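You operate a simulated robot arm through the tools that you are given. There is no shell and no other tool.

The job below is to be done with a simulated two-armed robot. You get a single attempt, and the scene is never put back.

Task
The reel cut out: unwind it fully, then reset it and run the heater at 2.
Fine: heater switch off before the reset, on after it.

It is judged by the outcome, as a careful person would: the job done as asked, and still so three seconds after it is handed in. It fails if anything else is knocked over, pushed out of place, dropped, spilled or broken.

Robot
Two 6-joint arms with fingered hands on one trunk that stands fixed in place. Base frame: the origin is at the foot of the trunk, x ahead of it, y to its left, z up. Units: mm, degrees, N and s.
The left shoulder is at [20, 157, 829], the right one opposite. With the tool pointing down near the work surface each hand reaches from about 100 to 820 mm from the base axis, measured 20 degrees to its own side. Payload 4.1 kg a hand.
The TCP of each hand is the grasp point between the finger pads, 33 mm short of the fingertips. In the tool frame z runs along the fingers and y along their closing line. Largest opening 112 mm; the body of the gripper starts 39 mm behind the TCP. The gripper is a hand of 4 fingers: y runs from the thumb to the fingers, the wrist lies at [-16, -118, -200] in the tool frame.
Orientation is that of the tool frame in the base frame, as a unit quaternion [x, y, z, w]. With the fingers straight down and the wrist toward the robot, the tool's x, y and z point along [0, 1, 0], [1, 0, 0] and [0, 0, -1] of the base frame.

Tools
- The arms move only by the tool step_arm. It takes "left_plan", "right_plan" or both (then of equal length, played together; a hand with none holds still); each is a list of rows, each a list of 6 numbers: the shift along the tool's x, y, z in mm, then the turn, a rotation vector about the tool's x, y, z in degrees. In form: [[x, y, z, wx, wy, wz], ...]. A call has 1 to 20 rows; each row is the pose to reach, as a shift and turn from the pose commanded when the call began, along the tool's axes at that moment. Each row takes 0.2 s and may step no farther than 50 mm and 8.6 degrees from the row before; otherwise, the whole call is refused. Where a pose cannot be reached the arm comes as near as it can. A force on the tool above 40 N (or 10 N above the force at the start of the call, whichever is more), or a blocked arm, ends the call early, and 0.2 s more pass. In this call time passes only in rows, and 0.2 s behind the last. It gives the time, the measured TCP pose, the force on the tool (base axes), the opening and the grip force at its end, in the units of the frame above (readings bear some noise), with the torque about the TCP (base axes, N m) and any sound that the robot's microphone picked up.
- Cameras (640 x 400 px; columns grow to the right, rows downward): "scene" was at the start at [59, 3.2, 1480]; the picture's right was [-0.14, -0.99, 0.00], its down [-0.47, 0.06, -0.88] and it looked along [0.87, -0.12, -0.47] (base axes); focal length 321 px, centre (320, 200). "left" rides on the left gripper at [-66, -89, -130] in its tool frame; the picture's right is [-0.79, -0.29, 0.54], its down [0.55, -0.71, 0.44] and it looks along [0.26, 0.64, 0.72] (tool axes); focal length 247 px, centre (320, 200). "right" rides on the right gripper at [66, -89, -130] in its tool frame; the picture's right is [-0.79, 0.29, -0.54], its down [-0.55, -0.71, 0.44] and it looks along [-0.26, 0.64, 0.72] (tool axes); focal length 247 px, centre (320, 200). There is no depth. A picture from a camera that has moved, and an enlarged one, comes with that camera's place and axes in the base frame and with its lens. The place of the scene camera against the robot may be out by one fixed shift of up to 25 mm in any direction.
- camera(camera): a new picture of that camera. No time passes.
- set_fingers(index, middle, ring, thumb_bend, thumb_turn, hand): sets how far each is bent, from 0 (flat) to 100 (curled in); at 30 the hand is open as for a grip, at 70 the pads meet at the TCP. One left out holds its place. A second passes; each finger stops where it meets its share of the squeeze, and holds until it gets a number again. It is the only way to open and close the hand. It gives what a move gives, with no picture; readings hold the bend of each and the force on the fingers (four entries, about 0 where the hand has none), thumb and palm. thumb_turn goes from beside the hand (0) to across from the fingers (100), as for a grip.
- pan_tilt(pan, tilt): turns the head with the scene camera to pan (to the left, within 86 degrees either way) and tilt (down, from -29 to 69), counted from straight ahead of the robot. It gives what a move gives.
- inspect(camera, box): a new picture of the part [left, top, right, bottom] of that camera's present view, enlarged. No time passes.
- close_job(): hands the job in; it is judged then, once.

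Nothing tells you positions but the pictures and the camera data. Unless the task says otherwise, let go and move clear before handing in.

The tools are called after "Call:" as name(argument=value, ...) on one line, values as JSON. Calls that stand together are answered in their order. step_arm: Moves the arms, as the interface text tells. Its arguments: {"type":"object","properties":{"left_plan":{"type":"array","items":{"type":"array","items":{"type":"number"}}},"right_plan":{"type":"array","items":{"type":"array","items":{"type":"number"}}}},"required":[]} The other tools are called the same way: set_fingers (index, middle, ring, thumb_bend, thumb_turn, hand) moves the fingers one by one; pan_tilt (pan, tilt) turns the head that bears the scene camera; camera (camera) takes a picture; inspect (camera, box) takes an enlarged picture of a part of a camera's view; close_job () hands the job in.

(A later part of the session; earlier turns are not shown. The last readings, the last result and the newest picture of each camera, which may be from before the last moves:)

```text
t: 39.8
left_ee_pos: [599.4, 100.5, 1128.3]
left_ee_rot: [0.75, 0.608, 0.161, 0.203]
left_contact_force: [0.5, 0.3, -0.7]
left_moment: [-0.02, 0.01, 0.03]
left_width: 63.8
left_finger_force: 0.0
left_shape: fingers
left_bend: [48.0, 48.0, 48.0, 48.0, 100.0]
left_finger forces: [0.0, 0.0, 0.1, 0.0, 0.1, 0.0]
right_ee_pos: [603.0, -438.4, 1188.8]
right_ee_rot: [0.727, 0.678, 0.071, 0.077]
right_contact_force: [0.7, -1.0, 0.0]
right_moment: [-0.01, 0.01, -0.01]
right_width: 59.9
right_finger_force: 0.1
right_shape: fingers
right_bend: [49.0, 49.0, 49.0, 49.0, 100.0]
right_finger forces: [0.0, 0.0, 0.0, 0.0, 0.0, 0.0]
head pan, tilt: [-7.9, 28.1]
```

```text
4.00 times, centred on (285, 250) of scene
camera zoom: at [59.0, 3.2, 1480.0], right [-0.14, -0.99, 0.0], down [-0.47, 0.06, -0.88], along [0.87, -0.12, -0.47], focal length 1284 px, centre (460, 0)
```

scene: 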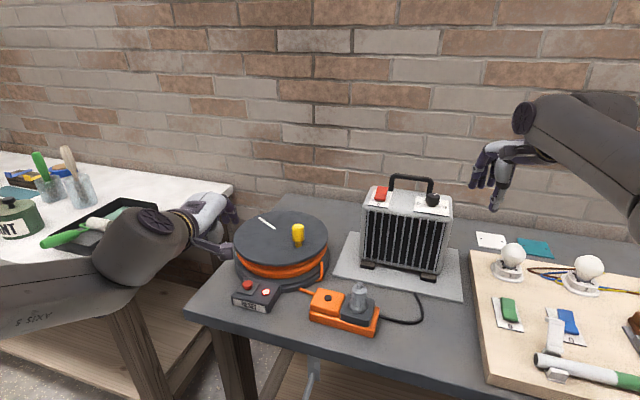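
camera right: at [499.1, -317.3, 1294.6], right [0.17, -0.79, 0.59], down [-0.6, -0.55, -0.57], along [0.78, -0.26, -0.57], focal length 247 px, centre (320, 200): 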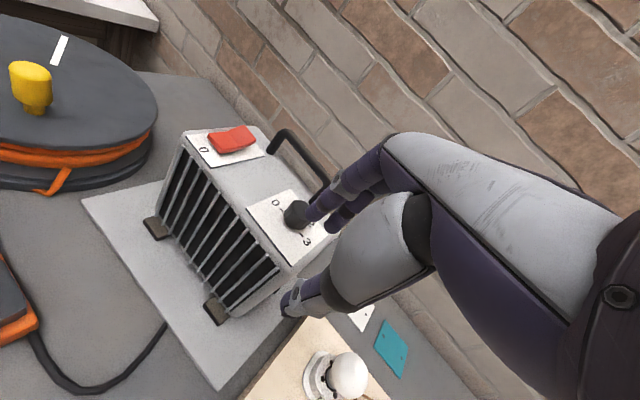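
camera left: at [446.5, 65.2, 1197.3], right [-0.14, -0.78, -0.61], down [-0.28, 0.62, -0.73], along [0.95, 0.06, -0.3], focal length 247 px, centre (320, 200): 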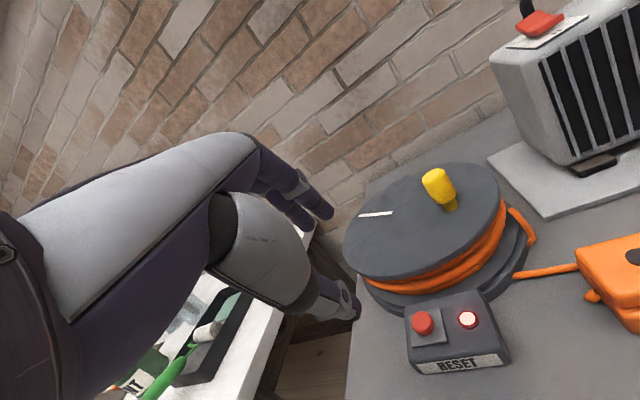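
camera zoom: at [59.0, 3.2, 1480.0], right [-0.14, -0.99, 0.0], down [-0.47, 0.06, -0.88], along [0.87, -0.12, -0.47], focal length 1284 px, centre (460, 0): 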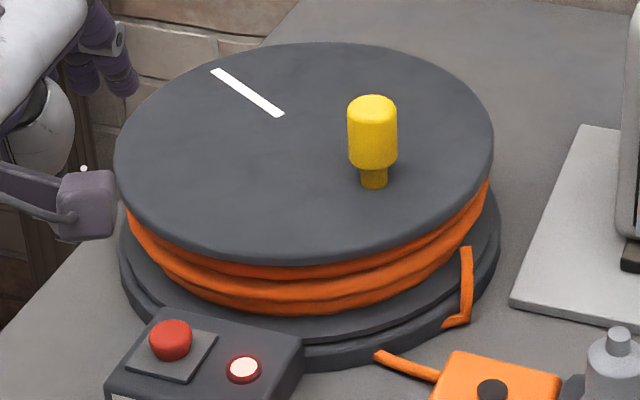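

I take the knob's axis to be at about (745, -52), the disc centre at about (811, -11), and clockwise from above as the unwinding direction. I'll move the left hand behind and above the knob, lined up for a slide-in along the fingers.

Call:
set_fingers(hand="left", thumb_bend=38)

Call:
step_arm(left_plan=[[-24, 18, 22, 0, 0, 0], [-48, 36, 45, 0, 0, 0], [-72, 54, 67, 0, 0, 0], [-95, 72, 90, 0, 0, 0], [-119, 90.3, 112, 0, 0, 0]])

Call:
camera(camera="left")

Call:
inspect(camera="left", box=[240, 170, 420, 310])

Call:
camera(camera="scene")

```text
t: 40.8
left_ee_pos: [598.1, 101.6, 1128.5]
left_ee_rot: [0.751, 0.608, 0.162, 0.201]
left_contact_force: [0.2, -0.1, 0.9]
left_moment: [-0.01, -0.01, 0.01]
left_width: 76.9
left_finger_force: 0.0
left_shape: fingers
left_bend: [48.0, 48.0, 48.0, 38.0, 99.0]
left_finger forces: [0.0, 0.0, 0.1, 0.0, 0.1, 0.1]
right_ee_pos: [603.7, -438.8, 1188.0]
right_ee_rot: [0.727, 0.678, 0.072, 0.077]
right_contact_force: [-0.3, 0.8, 0.0]
right_moment: [0.02, 0.03, 0.01]
right_width: 59.8
right_finger_force: 0.2
right_shape: fingers
right_bend: [49.0, 49.0, 49.0, 49.0, 100.0]
right_finger forces: [0.0, 0.1, 0.0, 0.0, 0.0, 0.0]
head pan, tilt: [-7.9, 28.1]
```

```text
t: 42.0
left_ee_pos: [704.9, -42.9, 1077.2]
left_ee_rot: [0.75, 0.609, 0.162, 0.202]
left_contact_force: [-0.8, 1.1, 0.8]
left_moment: [-0.03, -0.04, -0.06]
left_width: 77.0
left_finger_force: 0.0
left_shape: fingers
left_bend: [48.0, 48.0, 48.0, 38.0, 99.0]
left_finger forces: [0.0, 0.0, 0.0, 0.1, 0.0, 0.0]
right_ee_pos: [602.4, -437.3, 1188.3]
right_ee_rot: [0.727, 0.679, 0.072, 0.077]
right_contact_force: [-0.1, 0.5, 0.2]
right_moment: [-0.03, -0.03, 0.01]
right_width: 59.6
right_finger_force: 0.2
right_shape: fingers
right_bend: [49.0, 49.0, 49.0, 49.0, 100.0]
right_finger forces: [0.0, 0.1, 0.0, 0.0, 0.0, 0.0]
head pan, tilt: [-7.9, 28.1]
```

```text
taken
camera left: at [552.8, -79.8, 1146.1], right [-0.14, -0.78, -0.61], down [-0.28, 0.62, -0.73], along [0.95, 0.06, -0.3], focal length 247 px, centre (320, 200)
```

left: 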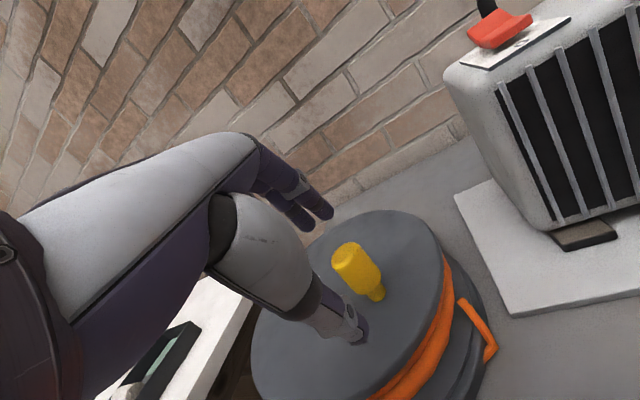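

```text
2.86 times, centred on (330, 240) of left
camera zoom: at [552.8, -79.8, 1146.1], right [-0.14, -0.78, -0.61], down [-0.28, 0.62, -0.73], along [0.95, 0.06, -0.3], focal length 706 px, centre (291, 86)
```

zoom: 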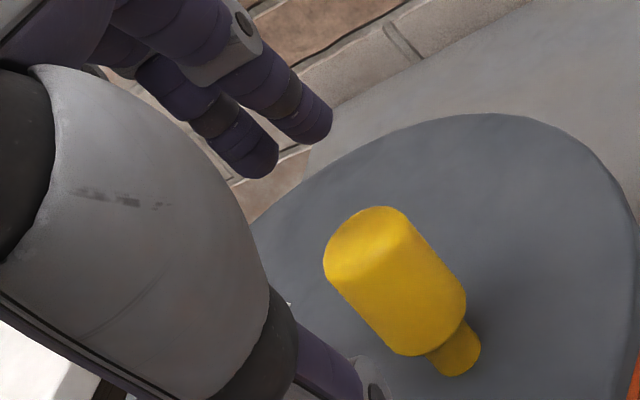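

```text
taken
```

scene: 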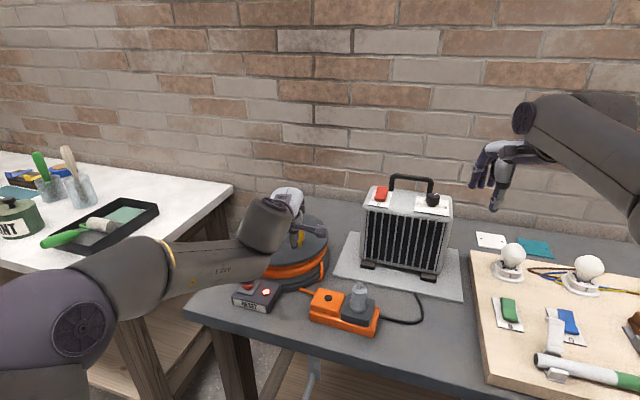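

The closer view puts the knob axis at about (749, -52). I'll slide the open hand in along its fingers.

Call:
step_arm(left_plan=[[0, 1.2, 21, 0, 0, 0], [0, 2.4, 42, 0, 0, 0]])

Call:
inspect(camera="left", box=[240, 170, 420, 310])

Call:
inspect(camera="right", box=[0, 0, 200, 150])

```text
t: 42.6
left_ee_pos: [728.4, -48.4, 1040.4]
left_ee_rot: [0.75, 0.608, 0.163, 0.201]
left_contact_force: [-1.0, -0.4, -0.1]
left_moment: [-0.02, 0.0, -0.07]
left_width: 77.1
left_finger_force: 0.0
left_shape: fingers
left_bend: [48.0, 48.0, 48.0, 38.0, 99.0]
left_finger forces: [0.0, 0.1, 0.1, 0.1, 0.0, 0.0]
right_ee_pos: [604.2, -437.8, 1188.4]
right_ee_rot: [0.727, 0.678, 0.071, 0.077]
right_contact_force: [-0.1, 0.0, 0.1]
right_moment: [0.0, 0.0, 0.0]
right_width: 59.9
right_finger_force: 0.1
right_shape: fingers
right_bend: [49.0, 49.0, 49.0, 49.0, 100.0]
right_finger forces: [0.0, 0.1, 0.1, 0.1, 0.1, 0.0]
head pan, tilt: [-7.9, 28.1]
```

```text
2.86 times, centred on (330, 240) of left
camera zoom: at [575.7, -83.6, 1109.4], right [-0.14, -0.78, -0.61], down [-0.28, 0.62, -0.73], along [0.95, 0.06, -0.3], focal length 706 px, centre (291, 86)
```

zoom: 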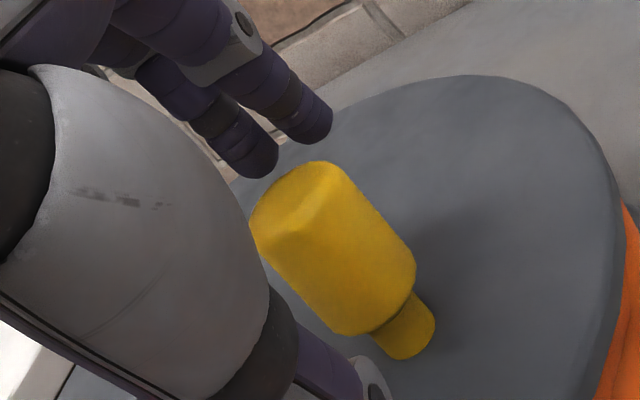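

```text
2.67 times, centred on (100, 75) of right
camera zoom: at [493.2, -364.5, 1297.2], right [0.11, -0.8, 0.59], down [-0.64, -0.51, -0.57], along [0.76, -0.31, -0.57], focal length 659 px, centre (907, 533)
```

zoom: 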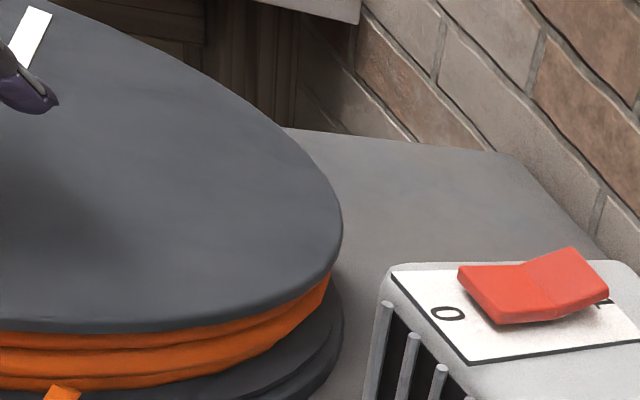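

Call:
step_arm(left_plan=[[-1, 2, 11, 0, 0, 0], [-1, 3, 20, 0, 0, 0]])

Call:
inspect(camera="left", box=[240, 170, 420, 310])

```text
t: 43.2
left_ee_pos: [740.1, -51.4, 1030.5]
left_ee_rot: [0.749, 0.609, 0.165, 0.204]
left_contact_force: [-4.6, -0.7, 17.5]
left_moment: [0.01, 0.87, 0.01]
left_width: 76.0
left_finger_force: 9.1
left_shape: fingers
left_bend: [48.0, 48.0, 48.0, 39.0, 98.0]
left_finger forces: [0.0, 0.1, 0.0, 0.0, 18.1, 0.0]
right_ee_pos: [602.3, -438.4, 1188.5]
right_ee_rot: [0.727, 0.679, 0.071, 0.075]
right_contact_force: [0.9, -0.5, 0.7]
right_moment: [-0.02, -0.05, 0.02]
right_width: 59.9
right_finger_force: 0.0
right_shape: fingers
right_bend: [49.0, 49.0, 49.0, 49.0, 100.0]
right_finger forces: [0.0, 0.1, 0.0, 0.0, 0.1, 0.0]
head pan, tilt: [-7.9, 28.1]
```

```text
2.86 times, centred on (330, 240) of left
camera zoom: at [587.6, -86.8, 1097.5], right [-0.14, -0.78, -0.61], down [-0.27, 0.62, -0.74], along [0.95, 0.06, -0.3], focal length 706 px, centre (291, 86)
```

zoom: 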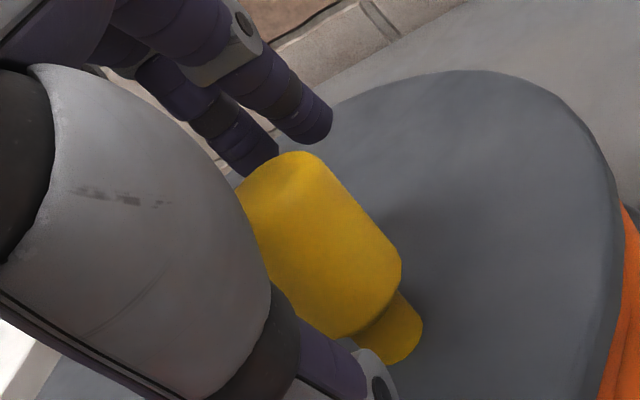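

The thumb tip touched the disc lightly. I'll lift about 9 mm and then close the hand on the knob.

Call:
step_arm(left_plan=[[0, 4.5, -7.8, 0, 0, 0]])

Call:
set_fingers(hand="left", thumb_bend=54, index=58, middle=58, ring=58)

Call:
inspect(camera="left", box=[240, 170, 420, 310])

```text
t: 43.6
left_ee_pos: [740.0, -50.9, 1032.0]
left_ee_rot: [0.751, 0.609, 0.161, 0.2]
left_contact_force: [0.1, 0.0, 0.0]
left_moment: [0.0, 0.01, 0.0]
left_width: 76.5
left_finger_force: 0.2
left_shape: fingers
left_bend: [48.0, 48.0, 48.0, 38.0, 98.0]
left_finger forces: [0.0, 0.0, 0.0, 0.0, 0.1, 0.0]
right_ee_pos: [605.0, -437.7, 1188.2]
right_ee_rot: [0.728, 0.678, 0.072, 0.076]
right_contact_force: [-0.4, 0.4, -0.5]
right_moment: [-0.01, -0.02, 0.01]
right_width: 60.1
right_finger_force: 0.0
right_shape: fingers
right_bend: [49.0, 49.0, 49.0, 49.0, 100.0]
right_finger forces: [0.0, 0.0, 0.1, 0.0, 0.0, 0.1]
head pan, tilt: [-7.9, 28.1]
```

```text
t: 44.6
left_ee_pos: [741.0, -50.6, 1034.6]
left_ee_rot: [0.75, 0.609, 0.162, 0.2]
left_contact_force: [-0.4, -0.1, -0.1]
left_moment: [-0.03, 0.03, -0.02]
left_width: 43.7
left_finger_force: 0.1
left_shape: fingers
left_bend: [57.0, 57.0, 57.0, 53.0, 100.0]
left_finger forces: [0.0, 0.0, 0.0, 0.0, 0.7, 0.1]
right_ee_pos: [603.9, -438.5, 1187.2]
right_ee_rot: [0.728, 0.678, 0.071, 0.077]
right_contact_force: [-0.2, -0.1, 0.0]
right_moment: [0.01, 0.0, 0.02]
right_width: 59.9
right_finger_force: 0.1
right_shape: fingers
right_bend: [49.0, 49.0, 49.0, 49.0, 100.0]
right_finger forces: [0.1, 0.1, 0.0, 0.1, 0.0, 0.0]
head pan, tilt: [-7.9, 28.1]
```

```text
2.86 times, centred on (330, 240) of left
camera zoom: at [587.9, -86.8, 1102.8], right [-0.14, -0.78, -0.61], down [-0.28, 0.62, -0.73], along [0.95, 0.06, -0.3], focal length 706 px, centre (291, 86)
```

zoom: 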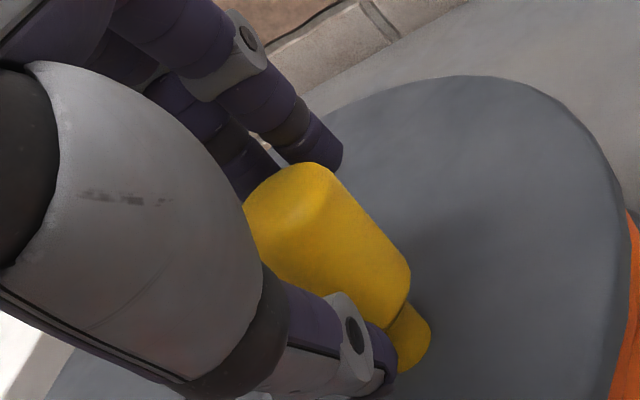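

Call:
step_arm(left_plan=[[0, -2.5, 4.3, 0, 0, 0], [0, -5, 8.7, 0, 0, 0]])

Call:
set_fingers(hand="left", thumb_bend=66, index=74, middle=74, ring=74)

Call:
inspect(camera="left", box=[240, 170, 420, 310])

```text
t: 45.2
left_ee_pos: [740.0, -50.8, 1024.7]
left_ee_rot: [0.75, 0.608, 0.162, 0.202]
left_contact_force: [0.7, -0.5, 1.9]
left_moment: [-0.01, 0.04, 0.0]
left_width: 44.3
left_finger_force: 1.2
left_shape: fingers
left_bend: [56.0, 57.0, 57.0, 53.0, 100.0]
left_finger forces: [1.3, 0.1, 0.0, 0.0, 0.6, 0.1]
right_ee_pos: [602.2, -437.5, 1188.6]
right_ee_rot: [0.728, 0.678, 0.071, 0.076]
right_contact_force: [-0.2, 0.8, 0.3]
right_moment: [-0.01, 0.02, -0.02]
right_width: 59.8
right_finger_force: 0.0
right_shape: fingers
right_bend: [49.0, 49.0, 49.0, 49.0, 100.0]
right_finger forces: [0.1, 0.0, 0.0, 0.0, 0.0, 0.1]
head pan, tilt: [-7.9, 28.1]
```

```text
t: 46.2
left_ee_pos: [739.7, -48.8, 1024.9]
left_ee_rot: [0.749, 0.609, 0.163, 0.201]
left_contact_force: [7.1, 6.1, 5.2]
left_moment: [0.26, 0.48, 0.17]
left_width: 35.2
left_finger_force: 18.7
left_shape: fingers
left_bend: [72.0, 66.0, 74.0, 56.0, 100.0]
left_finger forces: [11.4, 10.3, 0.1, 0.1, 14.9, 0.1]
right_ee_pos: [602.9, -437.3, 1188.5]
right_ee_rot: [0.727, 0.679, 0.071, 0.076]
right_contact_force: [0.2, 0.5, -0.1]
right_moment: [0.03, 0.01, 0.0]
right_width: 60.0
right_finger_force: 0.0
right_shape: fingers
right_bend: [49.0, 49.0, 49.0, 49.0, 100.0]
right_finger forces: [0.0, 0.0, 0.1, 0.1, 0.0, 0.1]
head pan, tilt: [-7.9, 28.1]
```

```text
2.86 times, centred on (330, 240) of left
camera zoom: at [588.0, -86.0, 1093.8], right [-0.14, -0.78, -0.61], down [-0.28, 0.62, -0.73], along [0.95, 0.06, -0.3], focal length 706 px, centre (291, 86)
```

zoom: 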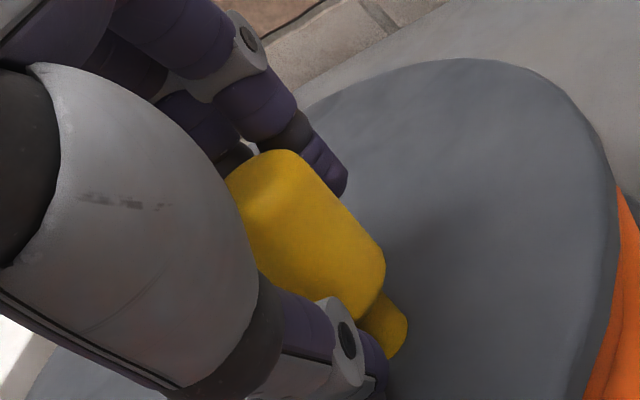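

The thumb, index and middle fingers hold the knob. I'll try a first 30° clockwise and watch the forces.

Call:
step_arm(left_plan=[[5, -3.8, -2.2, 0, 0, 0], [9.9, -7.3, -4.2, 0, 0, 0], [15.4, -10.4, -6, 0, 0, 0], [21, -13, -7.5, 0, 0, 0], [27, -15.2, -8.8, 0, 0, 0], [33.2, -16.9, -9.8, 0, 0, 0]])

Call:
camera(camera="left")

Call:
inspect(camera="right", box=[0, 0, 200, 150])

Call:
inspect(camera="scene", box=[205, 180, 385, 330])

```text
t: 47.6
left_ee_pos: [726.7, -15.7, 1024.2]
left_ee_rot: [0.751, 0.608, 0.161, 0.201]
left_contact_force: [3.9, -6.0, 7.8]
left_moment: [0.41, -0.11, -0.45]
left_width: 31.9
left_finger_force: 21.3
left_shape: fingers
left_bend: [73.0, 65.0, 73.0, 56.0, 100.0]
left_finger forces: [17.4, 7.8, 3.0, 0.0, 14.3, 0.0]
right_ee_pos: [603.6, -438.5, 1187.4]
right_ee_rot: [0.727, 0.678, 0.071, 0.076]
right_contact_force: [0.6, -0.1, -0.4]
right_moment: [0.0, -0.02, 0.02]
right_width: 60.2
right_finger_force: 0.1
right_shape: fingers
right_bend: [49.0, 49.0, 49.0, 49.0, 100.0]
right_finger forces: [0.0, 0.0, 0.0, 0.1, 0.1, 0.0]
head pan, tilt: [-7.9, 28.1]
```

```text
taken
camera left: at [575.4, -51.1, 1093.3], right [-0.14, -0.78, -0.61], down [-0.27, 0.62, -0.73], along [0.95, 0.06, -0.3], focal length 247 px, centre (320, 200)
```

left: 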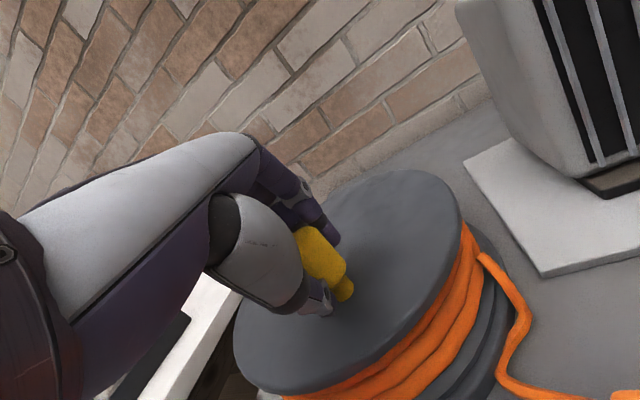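

```text
2.67 times, centred on (100, 75) of right
camera zoom: at [493.3, -364.9, 1297.1], right [0.11, -0.8, 0.59], down [-0.64, -0.51, -0.57], along [0.76, -0.31, -0.57], focal length 659 px, centre (907, 533)
```

zoom: 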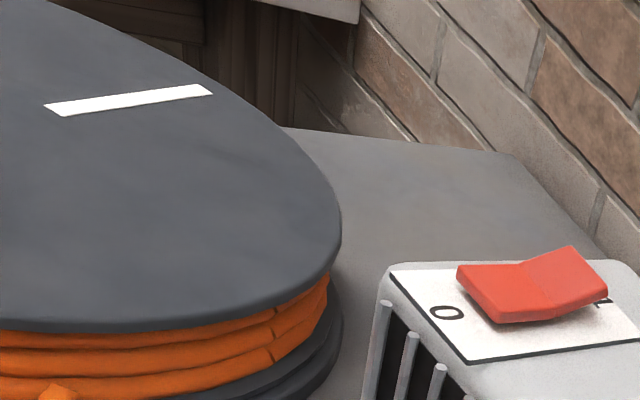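

```text
2.67 times, centred on (295, 255) of scene
camera zoom: at [58.9, 2.9, 1480.0], right [-0.14, -0.99, 0.0], down [-0.47, 0.07, -0.88], along [0.87, -0.12, -0.47], focal length 856 px, centre (387, 53)
```

zoom: 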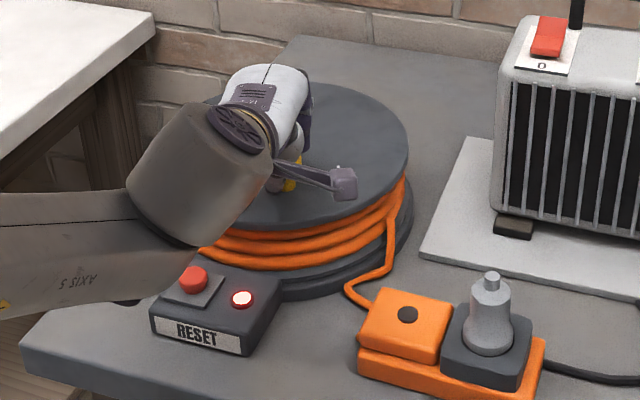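

The disc turned with the hand at low force (about 10 N), and more free cable now shows by the socket. I'll go on around the circle in stages.

Call:
step_arm(left_plan=[[12.7, -2, -1.1, 0, 0, 0], [25.7, -2.1, -1.2, 0, 0, 0], [38.5, -0.3, -0.2, 0, 0, 0], [50.6, 3.5, 2, 0, 0, 0], [61.9, 9.1, 5.2, 0, 0, 0], [71.9, 16.2, 9.3, 0, 0, 0]])

Call:
camera(camera="left")

Call:
inspect(camera="right", box=[0, 0, 200, 150])

Call:
inspect(camera="scene", box=[205, 180, 385, 330])

```text
t: 48.6
left_ee_pos: [734.7, 17.3, 1023.2]
left_ee_rot: [0.758, 0.6, 0.158, 0.2]
left_contact_force: [2.7, -14.4, 3.9]
left_moment: [0.43, 0.31, -0.29]
left_width: 30.9
left_finger_force: 25.2
left_shape: fingers
left_bend: [73.0, 65.0, 74.0, 56.0, 100.0]
left_finger forces: [24.3, 10.8, 1.2, 0.1, 14.4, 0.0]
right_ee_pos: [604.1, -438.8, 1188.3]
right_ee_rot: [0.727, 0.679, 0.072, 0.077]
right_contact_force: [-0.8, -1.0, 0.0]
right_moment: [0.0, 0.02, 0.0]
right_width: 59.9
right_finger_force: 0.0
right_shape: fingers
right_bend: [49.0, 49.0, 49.0, 49.0, 100.0]
right_finger forces: [0.1, 0.0, 0.0, 0.2, 0.0, 0.0]
head pan, tilt: [-7.9, 28.1]
stopped in row 4 (left hand): the force on the tool passed its limit at 45 N (the readings are from after the stop); the commanded pose is now the measured one
```

```text
taken
camera left: at [582.1, -13.8, 1093.2], right [-0.17, -0.78, -0.61], down [-0.27, 0.63, -0.73], along [0.95, 0.04, -0.31], focal length 247 px, centre (320, 200)
```

left: 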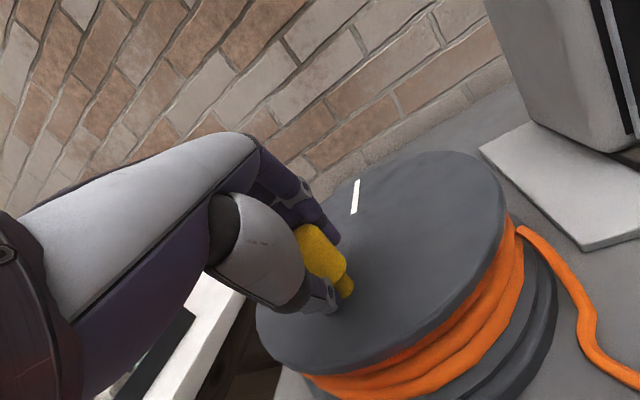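

```text
2.67 times, centred on (100, 75) of right
camera zoom: at [493.7, -364.9, 1296.8], right [0.11, -0.8, 0.59], down [-0.64, -0.51, -0.57], along [0.76, -0.31, -0.57], focal length 659 px, centre (907, 533)
```

zoom: 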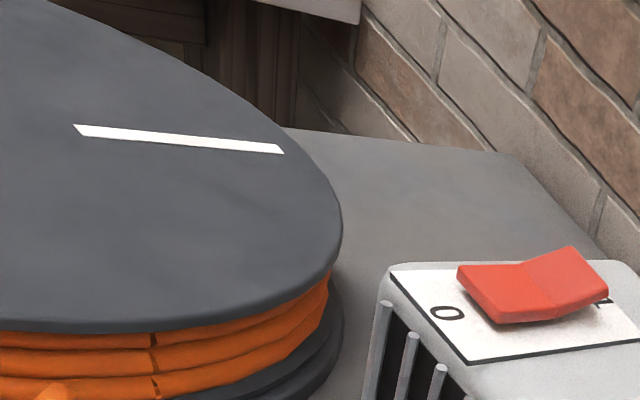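

```text
2.67 times, centred on (295, 255) of scene
camera zoom: at [58.9, 2.4, 1480.0], right [-0.14, -0.99, 0.0], down [-0.47, 0.06, -0.88], along [0.87, -0.12, -0.47], focal length 856 px, centre (387, 53)
```

zoom: 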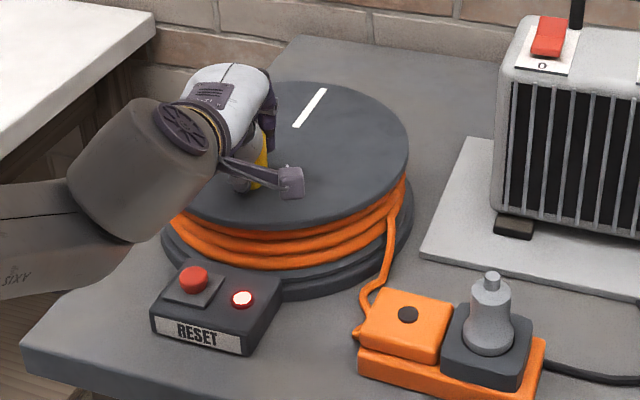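

The white mark shows the disc turned about 60°, and the hand's path gives a crank radius of about 66 mm, smaller than I assumed. I'll continue with the corrected circle.

Call:
step_arm(left_plan=[[11.1, 3, 1.7, 0, 0, 0], [21.3, 7.7, 4.3, 0, 0, 0], [30.4, 13.8, 7.8, 0, 0, 0], [38.1, 21.2, 12, 0, 0, 0], [44.2, 29.6, 16.8, 0, 0, 0], [48.6, 38.9, 22, 0, 0, 0]])

Call:
camera(camera="left")

Call:
inspect(camera="scene", box=[205, 180, 385, 330])

```text
t: 49.5
left_ee_pos: [754.0, 42.5, 1025.9]
left_ee_rot: [0.76, 0.599, 0.153, 0.202]
left_contact_force: [-31.1, -6.2, 11.1]
left_moment: [-0.27, 1.53, -0.04]
left_width: 30.0
left_finger_force: 21.6
left_shape: fingers
left_bend: [74.0, 73.0, 74.0, 53.0, 95.0]
left_finger forces: [0.0, 0.0, 0.0, 0.1, 43.4, 0.0]
right_ee_pos: [602.6, -438.0, 1188.3]
right_ee_rot: [0.727, 0.679, 0.072, 0.077]
right_contact_force: [-0.4, -0.5, -0.4]
right_moment: [-0.04, -0.01, -0.01]
right_width: 59.9
right_finger_force: 0.1
right_shape: fingers
right_bend: [49.0, 49.0, 49.0, 49.0, 100.0]
right_finger forces: [0.0, 0.0, 0.0, 0.1, 0.0, 0.0]
head pan, tilt: [-7.9, 28.1]
stopped in row 4 (left hand): the force on the tool passed its limit at 44 N (the readings are from after the stop); the commanded pose is now the measured one
```

```text
taken
camera left: at [602.9, 11.4, 1096.3], right [-0.17, -0.78, -0.6], down [-0.27, 0.63, -0.73], along [0.95, 0.03, -0.32], focal length 247 px, centre (320, 200)
```

left: 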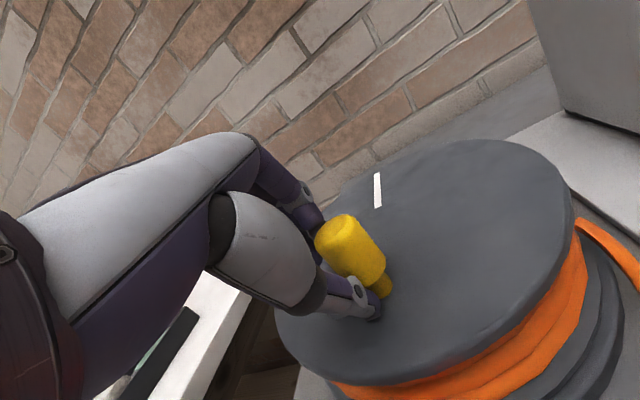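

```text
2.67 times, centred on (295, 255) of scene
camera zoom: at [57.4, 3.1, 1480.1], right [-0.14, -0.99, 0.0], down [-0.47, 0.06, -0.88], along [0.87, -0.12, -0.47], focal length 856 px, centre (387, 53)
```

zoom: 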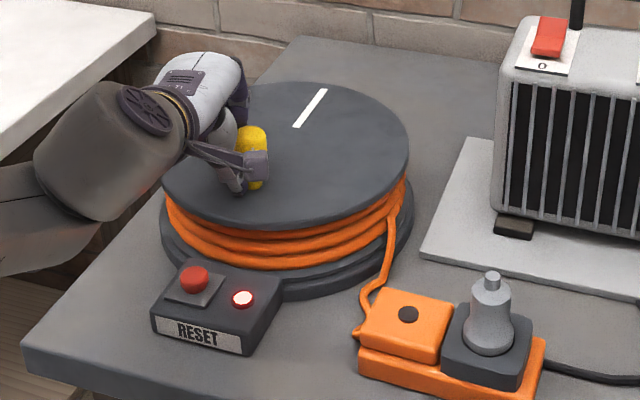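

The disc stopped dead after about 60° and the hand slipped past the knob. The visible tail got shorter and the coil fuller, so clockwise winds the cable in and I need counter-clockwise. I'll back off and regrip the knob, which is now near (743, 15).

Call:
step_arm(left_plan=[[0.2, -9.3, -8.7, 0, 0, 0], [-0.9, -7.4, -38.7, 0, 0, 0], [-3.2, 1.4, -74, 0, 0, 0]])

Call:
set_fingers(hand="left", thumb_bend=38, thumb_turn=100, index=48, middle=48, ring=48)

Call:
camera(camera="left")

Call:
inspect(camera="left", box=[240, 170, 420, 310])

Call:
inspect(camera="scene", box=[205, 180, 385, 330])

```text
t: 50.3
left_ee_pos: [724.3, 53.5, 1088.3]
left_ee_rot: [0.757, 0.602, 0.156, 0.202]
left_contact_force: [0.7, 0.6, -0.7]
left_moment: [-0.05, 0.04, 0.0]
left_width: 1.5
left_finger_force: 0.0
left_shape: fingers
left_bend: [74.0, 73.0, 74.0, 66.0, 100.0]
left_finger forces: [0.0, 0.0, 0.0, 0.0, 0.0, 0.1]
right_ee_pos: [602.9, -439.6, 1188.6]
right_ee_rot: [0.727, 0.678, 0.072, 0.077]
right_contact_force: [0.1, 0.3, 0.4]
right_moment: [-0.03, 0.01, -0.03]
right_width: 60.0
right_finger_force: 0.0
right_shape: fingers
right_bend: [49.0, 49.0, 49.0, 49.0, 100.0]
right_finger forces: [0.1, 0.0, 0.0, 0.0, 0.0, 0.0]
head pan, tilt: [-7.9, 28.1]
```

```text
t: 51.3
left_ee_pos: [724.3, 52.7, 1088.2]
left_ee_rot: [0.757, 0.602, 0.156, 0.202]
left_contact_force: [1.2, 0.7, 0.1]
left_moment: [0.0, 0.0, 0.02]
left_width: 76.5
left_finger_force: 0.0
left_shape: fingers
left_bend: [48.0, 48.0, 48.0, 38.0, 99.0]
left_finger forces: [0.0, 0.1, 0.0, 0.0, 0.0, 0.0]
right_ee_pos: [602.7, -438.4, 1188.0]
right_ee_rot: [0.727, 0.678, 0.071, 0.076]
right_contact_force: [0.0, 0.0, -0.1]
right_moment: [-0.01, -0.01, 0.02]
right_width: 59.7
right_finger_force: 0.0
right_shape: fingers
right_bend: [49.0, 49.0, 49.0, 49.0, 100.0]
right_finger forces: [0.0, 0.1, 0.1, 0.1, 0.1, 0.1]
head pan, tilt: [-7.9, 28.1]
```

```text
taken
camera left: at [571.0, 19.8, 1159.0], right [-0.17, -0.78, -0.6], down [-0.27, 0.63, -0.73], along [0.95, 0.04, -0.31], focal length 247 px, centre (320, 200)
```

left: 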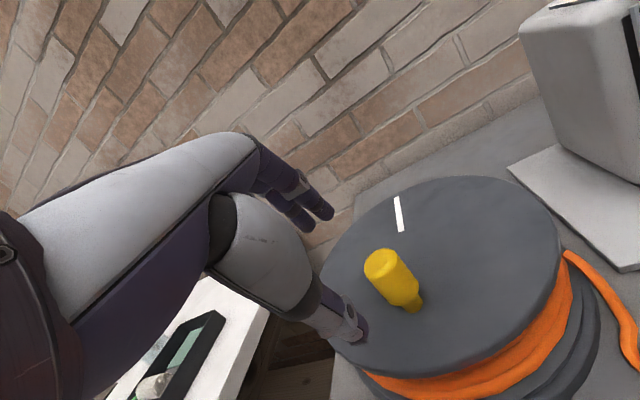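

```text
2.86 times, centred on (330, 240) of left
camera zoom: at [571.0, 19.8, 1159.0], right [-0.17, -0.78, -0.6], down [-0.27, 0.63, -0.73], along [0.95, 0.04, -0.31], focal length 706 px, centre (291, 86)
```

zoom: 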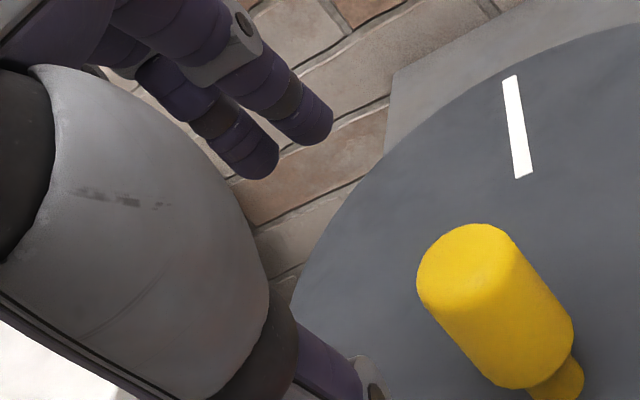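

```text
2.67 times, centred on (295, 255) of scene
camera zoom: at [59.0, 3.2, 1480.0], right [-0.14, -0.99, 0.0], down [-0.47, 0.06, -0.88], along [0.87, -0.12, -0.47], focal length 856 px, centre (387, 53)
```

zoom: 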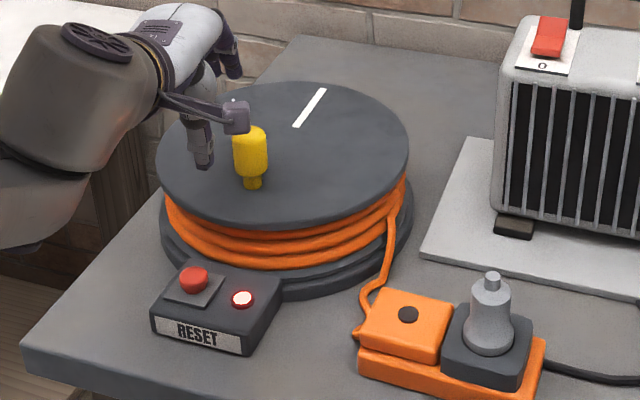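

Knob is near (746, 20) now. I'll regrip it with the side fingers curled further around it, then turn counter-clockwise.

Call:
step_arm(left_plan=[[-13, -7, 0, 0, 0, 0], [-26.7, -14, 0, 0, 0, 0], [-27, -13.5, 20, 0, 0, 0], [-27.2, -12, 40, 0, 0, 0], [-27.2, -10.8, 56.4, 0, 0, 0]])

Call:
inspect(camera="left", box=[240, 170, 420, 310])

```text
t: 52.5
left_ee_pos: [735.0, 20.9, 1036.4]
left_ee_rot: [0.757, 0.602, 0.156, 0.202]
left_contact_force: [-0.3, -0.5, 0.1]
left_moment: [0.03, -0.02, -0.03]
left_width: 76.2
left_finger_force: 0.1
left_shape: fingers
left_bend: [48.0, 48.0, 48.0, 38.0, 99.0]
left_finger forces: [0.0, 0.0, 0.0, 0.1, 0.1, 0.0]
right_ee_pos: [602.7, -437.9, 1187.9]
right_ee_rot: [0.727, 0.679, 0.071, 0.077]
right_contact_force: [0.1, -0.5, 0.4]
right_moment: [-0.01, -0.01, 0.0]
right_width: 60.1
right_finger_force: 0.0
right_shape: fingers
right_bend: [49.0, 49.0, 49.0, 49.0, 100.0]
right_finger forces: [0.0, 0.1, 0.0, 0.0, 0.1, 0.0]
head pan, tilt: [-7.9, 28.1]
```

```text
2.86 times, centred on (330, 240) of left
camera zoom: at [582.9, -11.6, 1105.1], right [-0.17, -0.78, -0.6], down [-0.27, 0.63, -0.73], along [0.95, 0.04, -0.31], focal length 706 px, centre (291, 86)
```

zoom: 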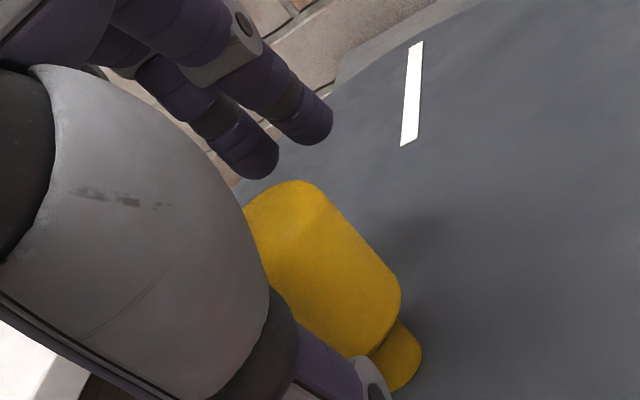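

Call:
set_fingers(hand="left", thumb_bend=53, index=58, middle=56, ring=58)

Call:
step_arm(left_plan=[[0, -2.5, 4.3, 0, 0, 0], [0, -5, 8.7, 0, 0, 0], [0, -6, 10.4, 0, 0, 0]])

Call:
set_fingers(hand="left", thumb_bend=70, index=88, middle=78, ring=88)

Call:
inspect(camera="left", box=[240, 170, 420, 310])

```text
t: 53.5
left_ee_pos: [735.1, 21.8, 1034.9]
left_ee_rot: [0.758, 0.601, 0.156, 0.202]
left_contact_force: [-2.4, -0.5, -0.7]
left_moment: [0.0, 0.05, 0.03]
left_width: 46.8
left_finger_force: 0.7
left_shape: fingers
left_bend: [57.0, 56.0, 57.0, 51.0, 100.0]
left_finger forces: [0.0, 0.0, 0.0, 0.1, 1.5, 0.0]
right_ee_pos: [603.4, -437.7, 1188.7]
right_ee_rot: [0.727, 0.679, 0.072, 0.076]
right_contact_force: [0.1, -0.2, -0.4]
right_moment: [-0.01, -0.01, -0.02]
right_width: 60.0
right_finger_force: 0.0
right_shape: fingers
right_bend: [49.0, 49.0, 49.0, 49.0, 100.0]
right_finger forces: [0.0, 0.0, 0.0, 0.1, 0.0, 0.0]
head pan, tilt: [-7.9, 28.1]
```

```text
t: 54.3
left_ee_pos: [735.8, 20.2, 1024.0]
left_ee_rot: [0.757, 0.601, 0.156, 0.202]
left_contact_force: [-0.4, 0.5, -0.1]
left_moment: [0.02, 0.05, 0.03]
left_width: 45.0
left_finger_force: 0.0
left_shape: fingers
left_bend: [57.0, 56.0, 57.0, 52.0, 100.0]
left_finger forces: [0.0, 0.0, 0.0, 0.0, 0.6, 0.0]
right_ee_pos: [604.1, -438.6, 1188.4]
right_ee_rot: [0.727, 0.678, 0.072, 0.076]
right_contact_force: [-0.1, 0.4, -0.4]
right_moment: [0.0, -0.01, 0.02]
right_width: 59.8
right_finger_force: 0.0
right_shape: fingers
right_bend: [49.0, 49.0, 49.0, 49.0, 100.0]
right_finger forces: [0.1, 0.0, 0.0, 0.0, 0.1, 0.1]
head pan, tilt: [-7.9, 28.1]
```

```text
t: 55.3
left_ee_pos: [734.6, 19.2, 1023.3]
left_ee_rot: [0.758, 0.601, 0.156, 0.201]
left_contact_force: [7.6, -5.1, -6.3]
left_moment: [0.14, 0.35, -0.02]
left_width: 30.1
left_finger_force: 17.9
left_shape: fingers
left_bend: [72.0, 65.0, 88.0, 57.0, 100.0]
left_finger forces: [12.8, 9.2, 0.0, 0.0, 14.1, 0.1]
right_ee_pos: [604.4, -439.1, 1188.3]
right_ee_rot: [0.727, 0.678, 0.071, 0.076]
right_contact_force: [-0.6, -0.1, -0.4]
right_moment: [0.01, -0.02, -0.02]
right_width: 60.1
right_finger_force: 0.0
right_shape: fingers
right_bend: [49.0, 49.0, 49.0, 49.0, 100.0]
right_finger forces: [0.0, 0.0, 0.1, 0.2, 0.0, 0.1]
head pan, tilt: [-7.9, 28.1]
```

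```text
2.86 times, centred on (330, 240) of left
camera zoom: at [582.7, -12.6, 1093.0], right [-0.17, -0.78, -0.6], down [-0.27, 0.63, -0.73], along [0.95, 0.04, -0.31], focal length 706 px, centre (291, 86)
```

zoom: 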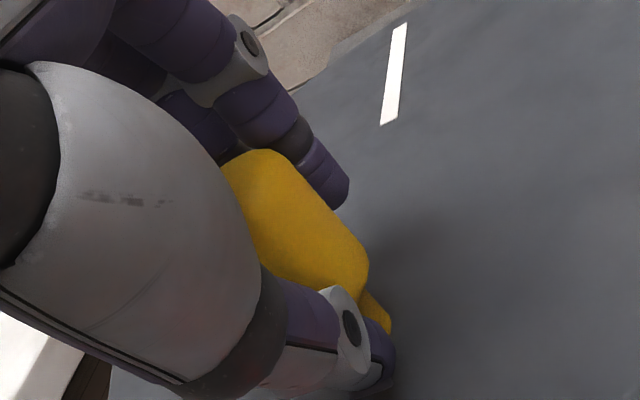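

Call:
step_arm(left_plan=[[-4.7, -0.8, -0.4, 0, 0, 0], [-9.3, -1.4, -0.7, 0, 0, 0], [-18.7, -1.7, -0.8, 0, 0, 0], [-28.2, -0.8, -0.3, 0, 0, 0], [-37.4, 1.2, 0.9, 0, 0, 0], [-46.1, 4.3, 2.7, 0, 0, 0]])

Call:
inspect(camera="left", box=[240, 130, 460, 310])

Call:
inspect(camera="scene", box=[205, 180, 385, 330])

```text
t: 56.7
left_ee_pos: [729.1, -25.6, 1023.6]
left_ee_rot: [0.758, 0.601, 0.155, 0.202]
left_contact_force: [1.4, 1.6, -7.7]
left_moment: [-0.11, 0.17, 0.15]
left_width: 20.6
left_finger_force: 13.7
left_shape: fingers
left_bend: [73.0, 66.0, 89.0, 59.0, 99.0]
left_finger forces: [3.3, 8.8, 3.3, 0.0, 11.3, 0.1]
right_ee_pos: [602.7, -437.2, 1187.6]
right_ee_rot: [0.727, 0.678, 0.071, 0.077]
right_contact_force: [0.2, 0.2, 0.8]
right_moment: [0.0, -0.03, -0.01]
right_width: 59.9
right_finger_force: 0.1
right_shape: fingers
right_bend: [49.0, 49.0, 49.0, 49.0, 100.0]
right_finger forces: [0.0, 0.0, 0.0, 0.0, 0.0, 0.0]
head pan, tilt: [-7.9, 28.1]
```

```text
2.22 times, centred on (350, 220) of left
camera zoom: at [576.9, -58.7, 1094.3], right [-0.17, -0.78, -0.6], down [-0.27, 0.63, -0.73], along [0.95, 0.04, -0.31], focal length 549 px, centre (253, 156)
```

zoom: 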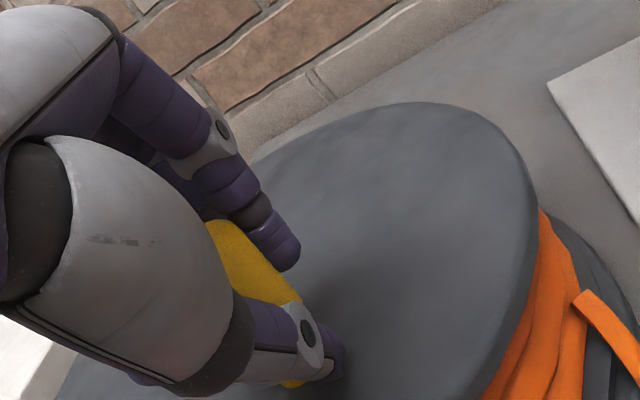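

```text
2.67 times, centred on (295, 255) of scene
camera zoom: at [59.3, 3.3, 1480.0], right [-0.14, -0.99, 0.0], down [-0.47, 0.06, -0.88], along [0.87, -0.12, -0.47], focal length 856 px, centre (387, 53)
```

zoom: 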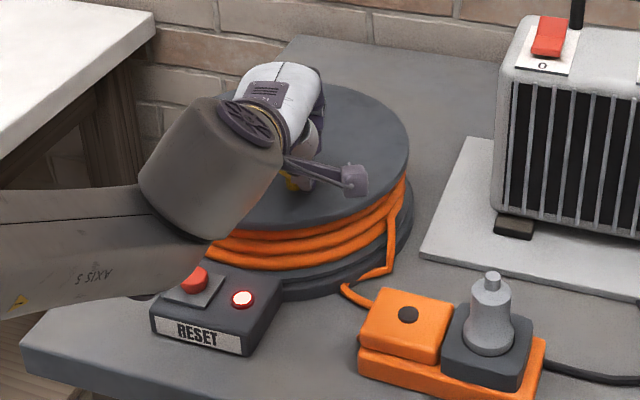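

Counter-clockwise turns easily and the free tail is getting longer, so that is the unwinding direction. I'll continue around.

Call:
step_arm(left_plan=[[-12.2, 6.4, 3.7, 0, 0, 0], [-22.6, 14.8, 8.5, 0, 0, 0], [-30.6, 25, 14.4, 0, 0, 0], [-36.1, 36.4, 20.9, 0, 0, 0], [-38.9, 48.5, 27.8, 0, 0, 0], [-38.7, 60.9, 34.7, 0, 0, 0]])

Call:
inspect(camera="left", box=[240, 130, 460, 310])

Call:
inspect(camera="scene", box=[205, 180, 385, 330])

```text
t: 58.1
left_ee_pos: [787.7, -85.8, 1022.7]
left_ee_rot: [0.76, 0.598, 0.154, 0.202]
left_contact_force: [-7.9, -21.5, -3.6]
left_moment: [-0.36, 0.13, 0.27]
left_width: 7.1
left_finger_force: 12.9
left_shape: fingers
left_bend: [74.0, 72.0, 88.0, 66.0, 94.0]
left_finger forces: [0.8, 1.2, 1.0, 0.0, 23.2, 0.0]
right_ee_pos: [602.8, -439.4, 1187.1]
right_ee_rot: [0.728, 0.678, 0.072, 0.075]
right_contact_force: [0.5, 0.0, 0.3]
right_moment: [0.0, 0.01, 0.01]
right_width: 59.8
right_finger_force: 0.0
right_shape: fingers
right_bend: [49.0, 49.0, 49.0, 49.0, 100.0]
right_finger forces: [0.0, 0.1, 0.1, 0.0, 0.0, 0.0]
head pan, tilt: [-7.9, 28.1]
```

```text
2.22 times, centred on (350, 220) of left
camera zoom: at [635.2, -116.6, 1092.6], right [-0.17, -0.78, -0.6], down [-0.26, 0.63, -0.73], along [0.95, 0.03, -0.31], focal length 549 px, centre (253, 156)
```

zoom: 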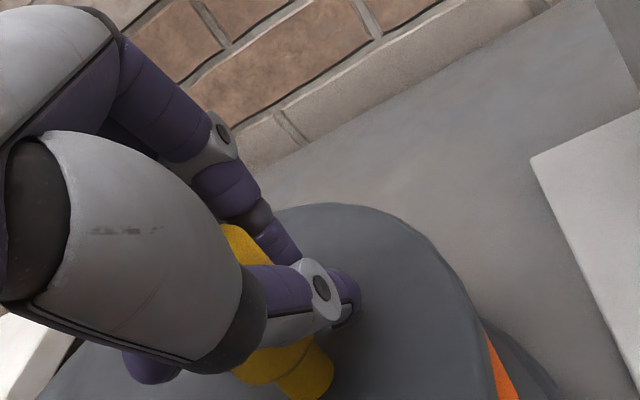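

```text
2.67 times, centred on (295, 255) of scene
camera zoom: at [58.7, 2.4, 1480.0], right [-0.14, -0.99, 0.0], down [-0.47, 0.07, -0.88], along [0.87, -0.12, -0.47], focal length 856 px, centre (387, 53)
```

zoom: 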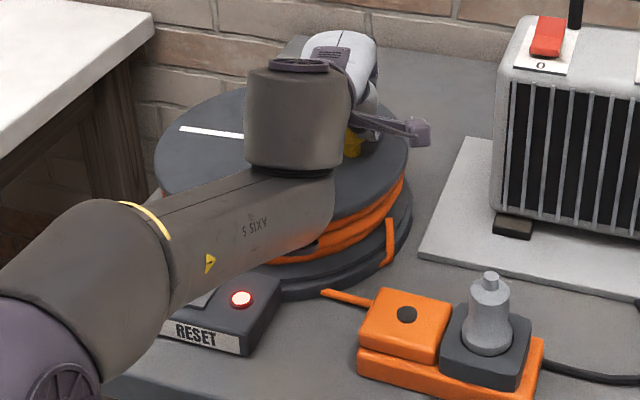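

The knob creeps sideways in this grip, because it turns relative to the hand. I'll release, lift clear, and try a wrap-around pose instead, with fingers pointing forward, that cages the knob on all sides.

Call:
set_fingers(hand="left", thumb_bend=46, thumb_turn=100, index=48, middle=48, ring=48)

Call:
step_arm(left_plan=[[0, 10, -17.3, 0, 0, 0], [0, 20, -40, 0, 0, 0], [0, 10, -75, 0, 0, 0], [0, -20, -105, 0, 0, 0]])

Call:
camera(camera="left")

Call:
camera(camera="scene")

```text
t: 59.1
left_ee_pos: [788.5, -82.3, 1025.7]
left_ee_rot: [0.758, 0.601, 0.157, 0.202]
left_contact_force: [-8.6, -14.0, 12.2]
left_moment: [-0.52, 0.58, 0.3]
left_width: 63.0
left_finger_force: 8.5
left_shape: fingers
left_bend: [48.0, 48.0, 48.0, 49.0, 93.0]
left_finger forces: [0.0, 0.0, 0.0, 0.0, 17.3, 0.0]
right_ee_pos: [601.9, -438.5, 1188.3]
right_ee_rot: [0.727, 0.678, 0.071, 0.076]
right_contact_force: [0.7, 0.9, -0.2]
right_moment: [0.01, -0.01, 0.01]
right_width: 59.9
right_finger_force: 0.1
right_shape: fingers
right_bend: [49.0, 49.0, 49.0, 49.0, 100.0]
right_finger forces: [0.0, 0.1, 0.1, 0.1, 0.1, 0.0]
head pan, tilt: [-7.9, 28.1]
```

```text
t: 60.1
left_ee_pos: [722.4, -61.9, 1104.0]
left_ee_rot: [0.756, 0.602, 0.157, 0.202]
left_contact_force: [-0.3, -0.1, -0.9]
left_moment: [0.01, -0.01, -0.03]
left_width: 66.3
left_finger_force: 0.1
left_shape: fingers
left_bend: [48.0, 48.0, 48.0, 46.0, 100.0]
left_finger forces: [0.0, 0.1, 0.0, 0.1, 0.0, 0.1]
right_ee_pos: [604.0, -438.5, 1188.6]
right_ee_rot: [0.727, 0.679, 0.072, 0.076]
right_contact_force: [1.1, 0.3, -0.5]
right_moment: [0.01, 0.01, 0.03]
right_width: 60.1
right_finger_force: 0.0
right_shape: fingers
right_bend: [49.0, 49.0, 49.0, 49.0, 100.0]
right_finger forces: [0.1, 0.1, 0.0, 0.0, 0.0, 0.1]
head pan, tilt: [-7.9, 28.1]
```

```text
taken
camera left: at [570.4, -94.5, 1174.3], right [-0.16, -0.78, -0.61], down [-0.27, 0.63, -0.73], along [0.95, 0.04, -0.31], focal length 247 px, centre (320, 200)
```

left: 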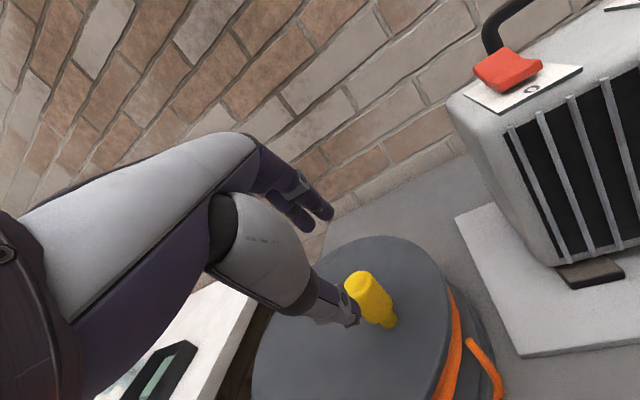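

```text
taken
```

scene: 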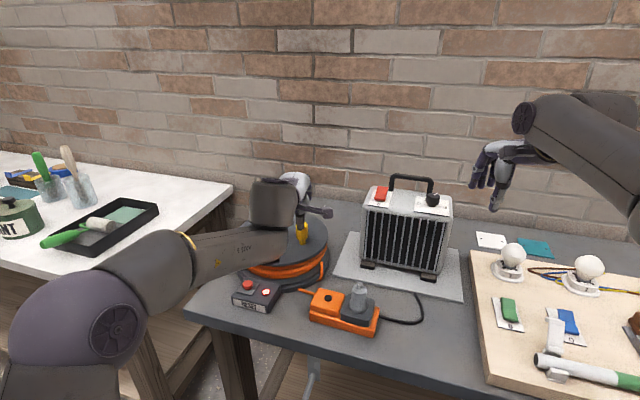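

Call:
step_arm(left_plan=[[0, 0, 0, -0.42, 2.93, 7.86], [0, 0, 0, -0.84, 5.87, 15.7], [0, 0, 0, -1.25, 8.8, 23.6], [0, 0, 0, -1.67, 11.7, 31.4], [0, 0, 0, -2.09, 14.7, 39.3], [0, 0, 0, -2.5, 17.6, 47.1], [0, 0, 0, -2.9, 20.5, 55], [0, 0, 0, -3.3, 23.5, 62.8], [0, 0, 0, -3.76, 26.4, 70.7]])

Call:
camera(camera="left")

Call:
camera(camera="scene")

```text
t: 62.1
left_ee_pos: [721.0, -62.1, 1105.3]
left_ee_rot: [0.903, 0.08, 0.42, -0.036]
left_contact_force: [0.1, 0.4, 0.0]
left_moment: [0.03, 0.0, -0.01]
left_width: 66.1
left_finger_force: 0.1
left_shape: fingers
left_bend: [48.0, 48.0, 48.0, 46.0, 100.0]
left_finger forces: [0.1, 0.0, 0.1, 0.0, 0.1, 0.0]
right_ee_pos: [604.2, -438.8, 1188.3]
right_ee_rot: [0.727, 0.679, 0.072, 0.076]
right_contact_force: [-0.4, 0.8, -0.6]
right_moment: [-0.02, -0.03, -0.02]
right_width: 59.6
right_finger_force: 0.1
right_shape: fingers
right_bend: [49.0, 49.0, 49.0, 49.0, 100.0]
right_finger forces: [0.1, 0.0, 0.1, 0.1, 0.0, 0.0]
head pan, tilt: [-7.9, 28.1]
```

```text
taken
camera left: at [566.9, -0.5, 1140.3], right [-0.15, 0.26, -0.95], down [0.56, 0.82, 0.14], along [0.82, -0.51, -0.27], focal length 247 px, centre (320, 200)
```

left: 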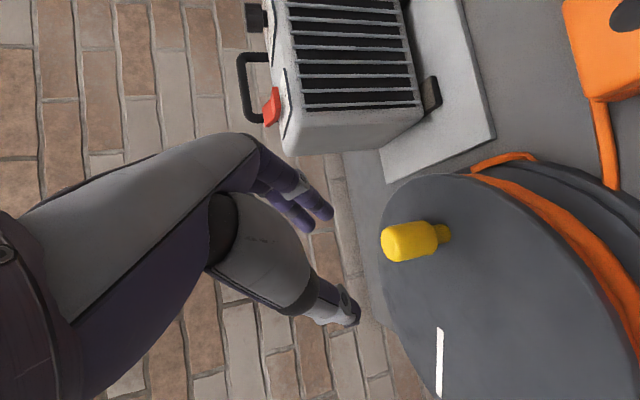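

```text
taken
```

scene: 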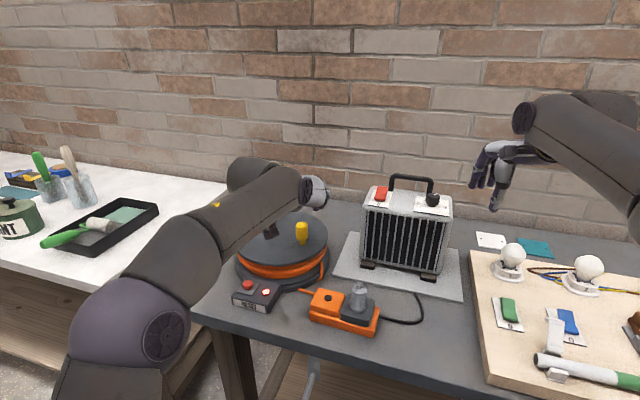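

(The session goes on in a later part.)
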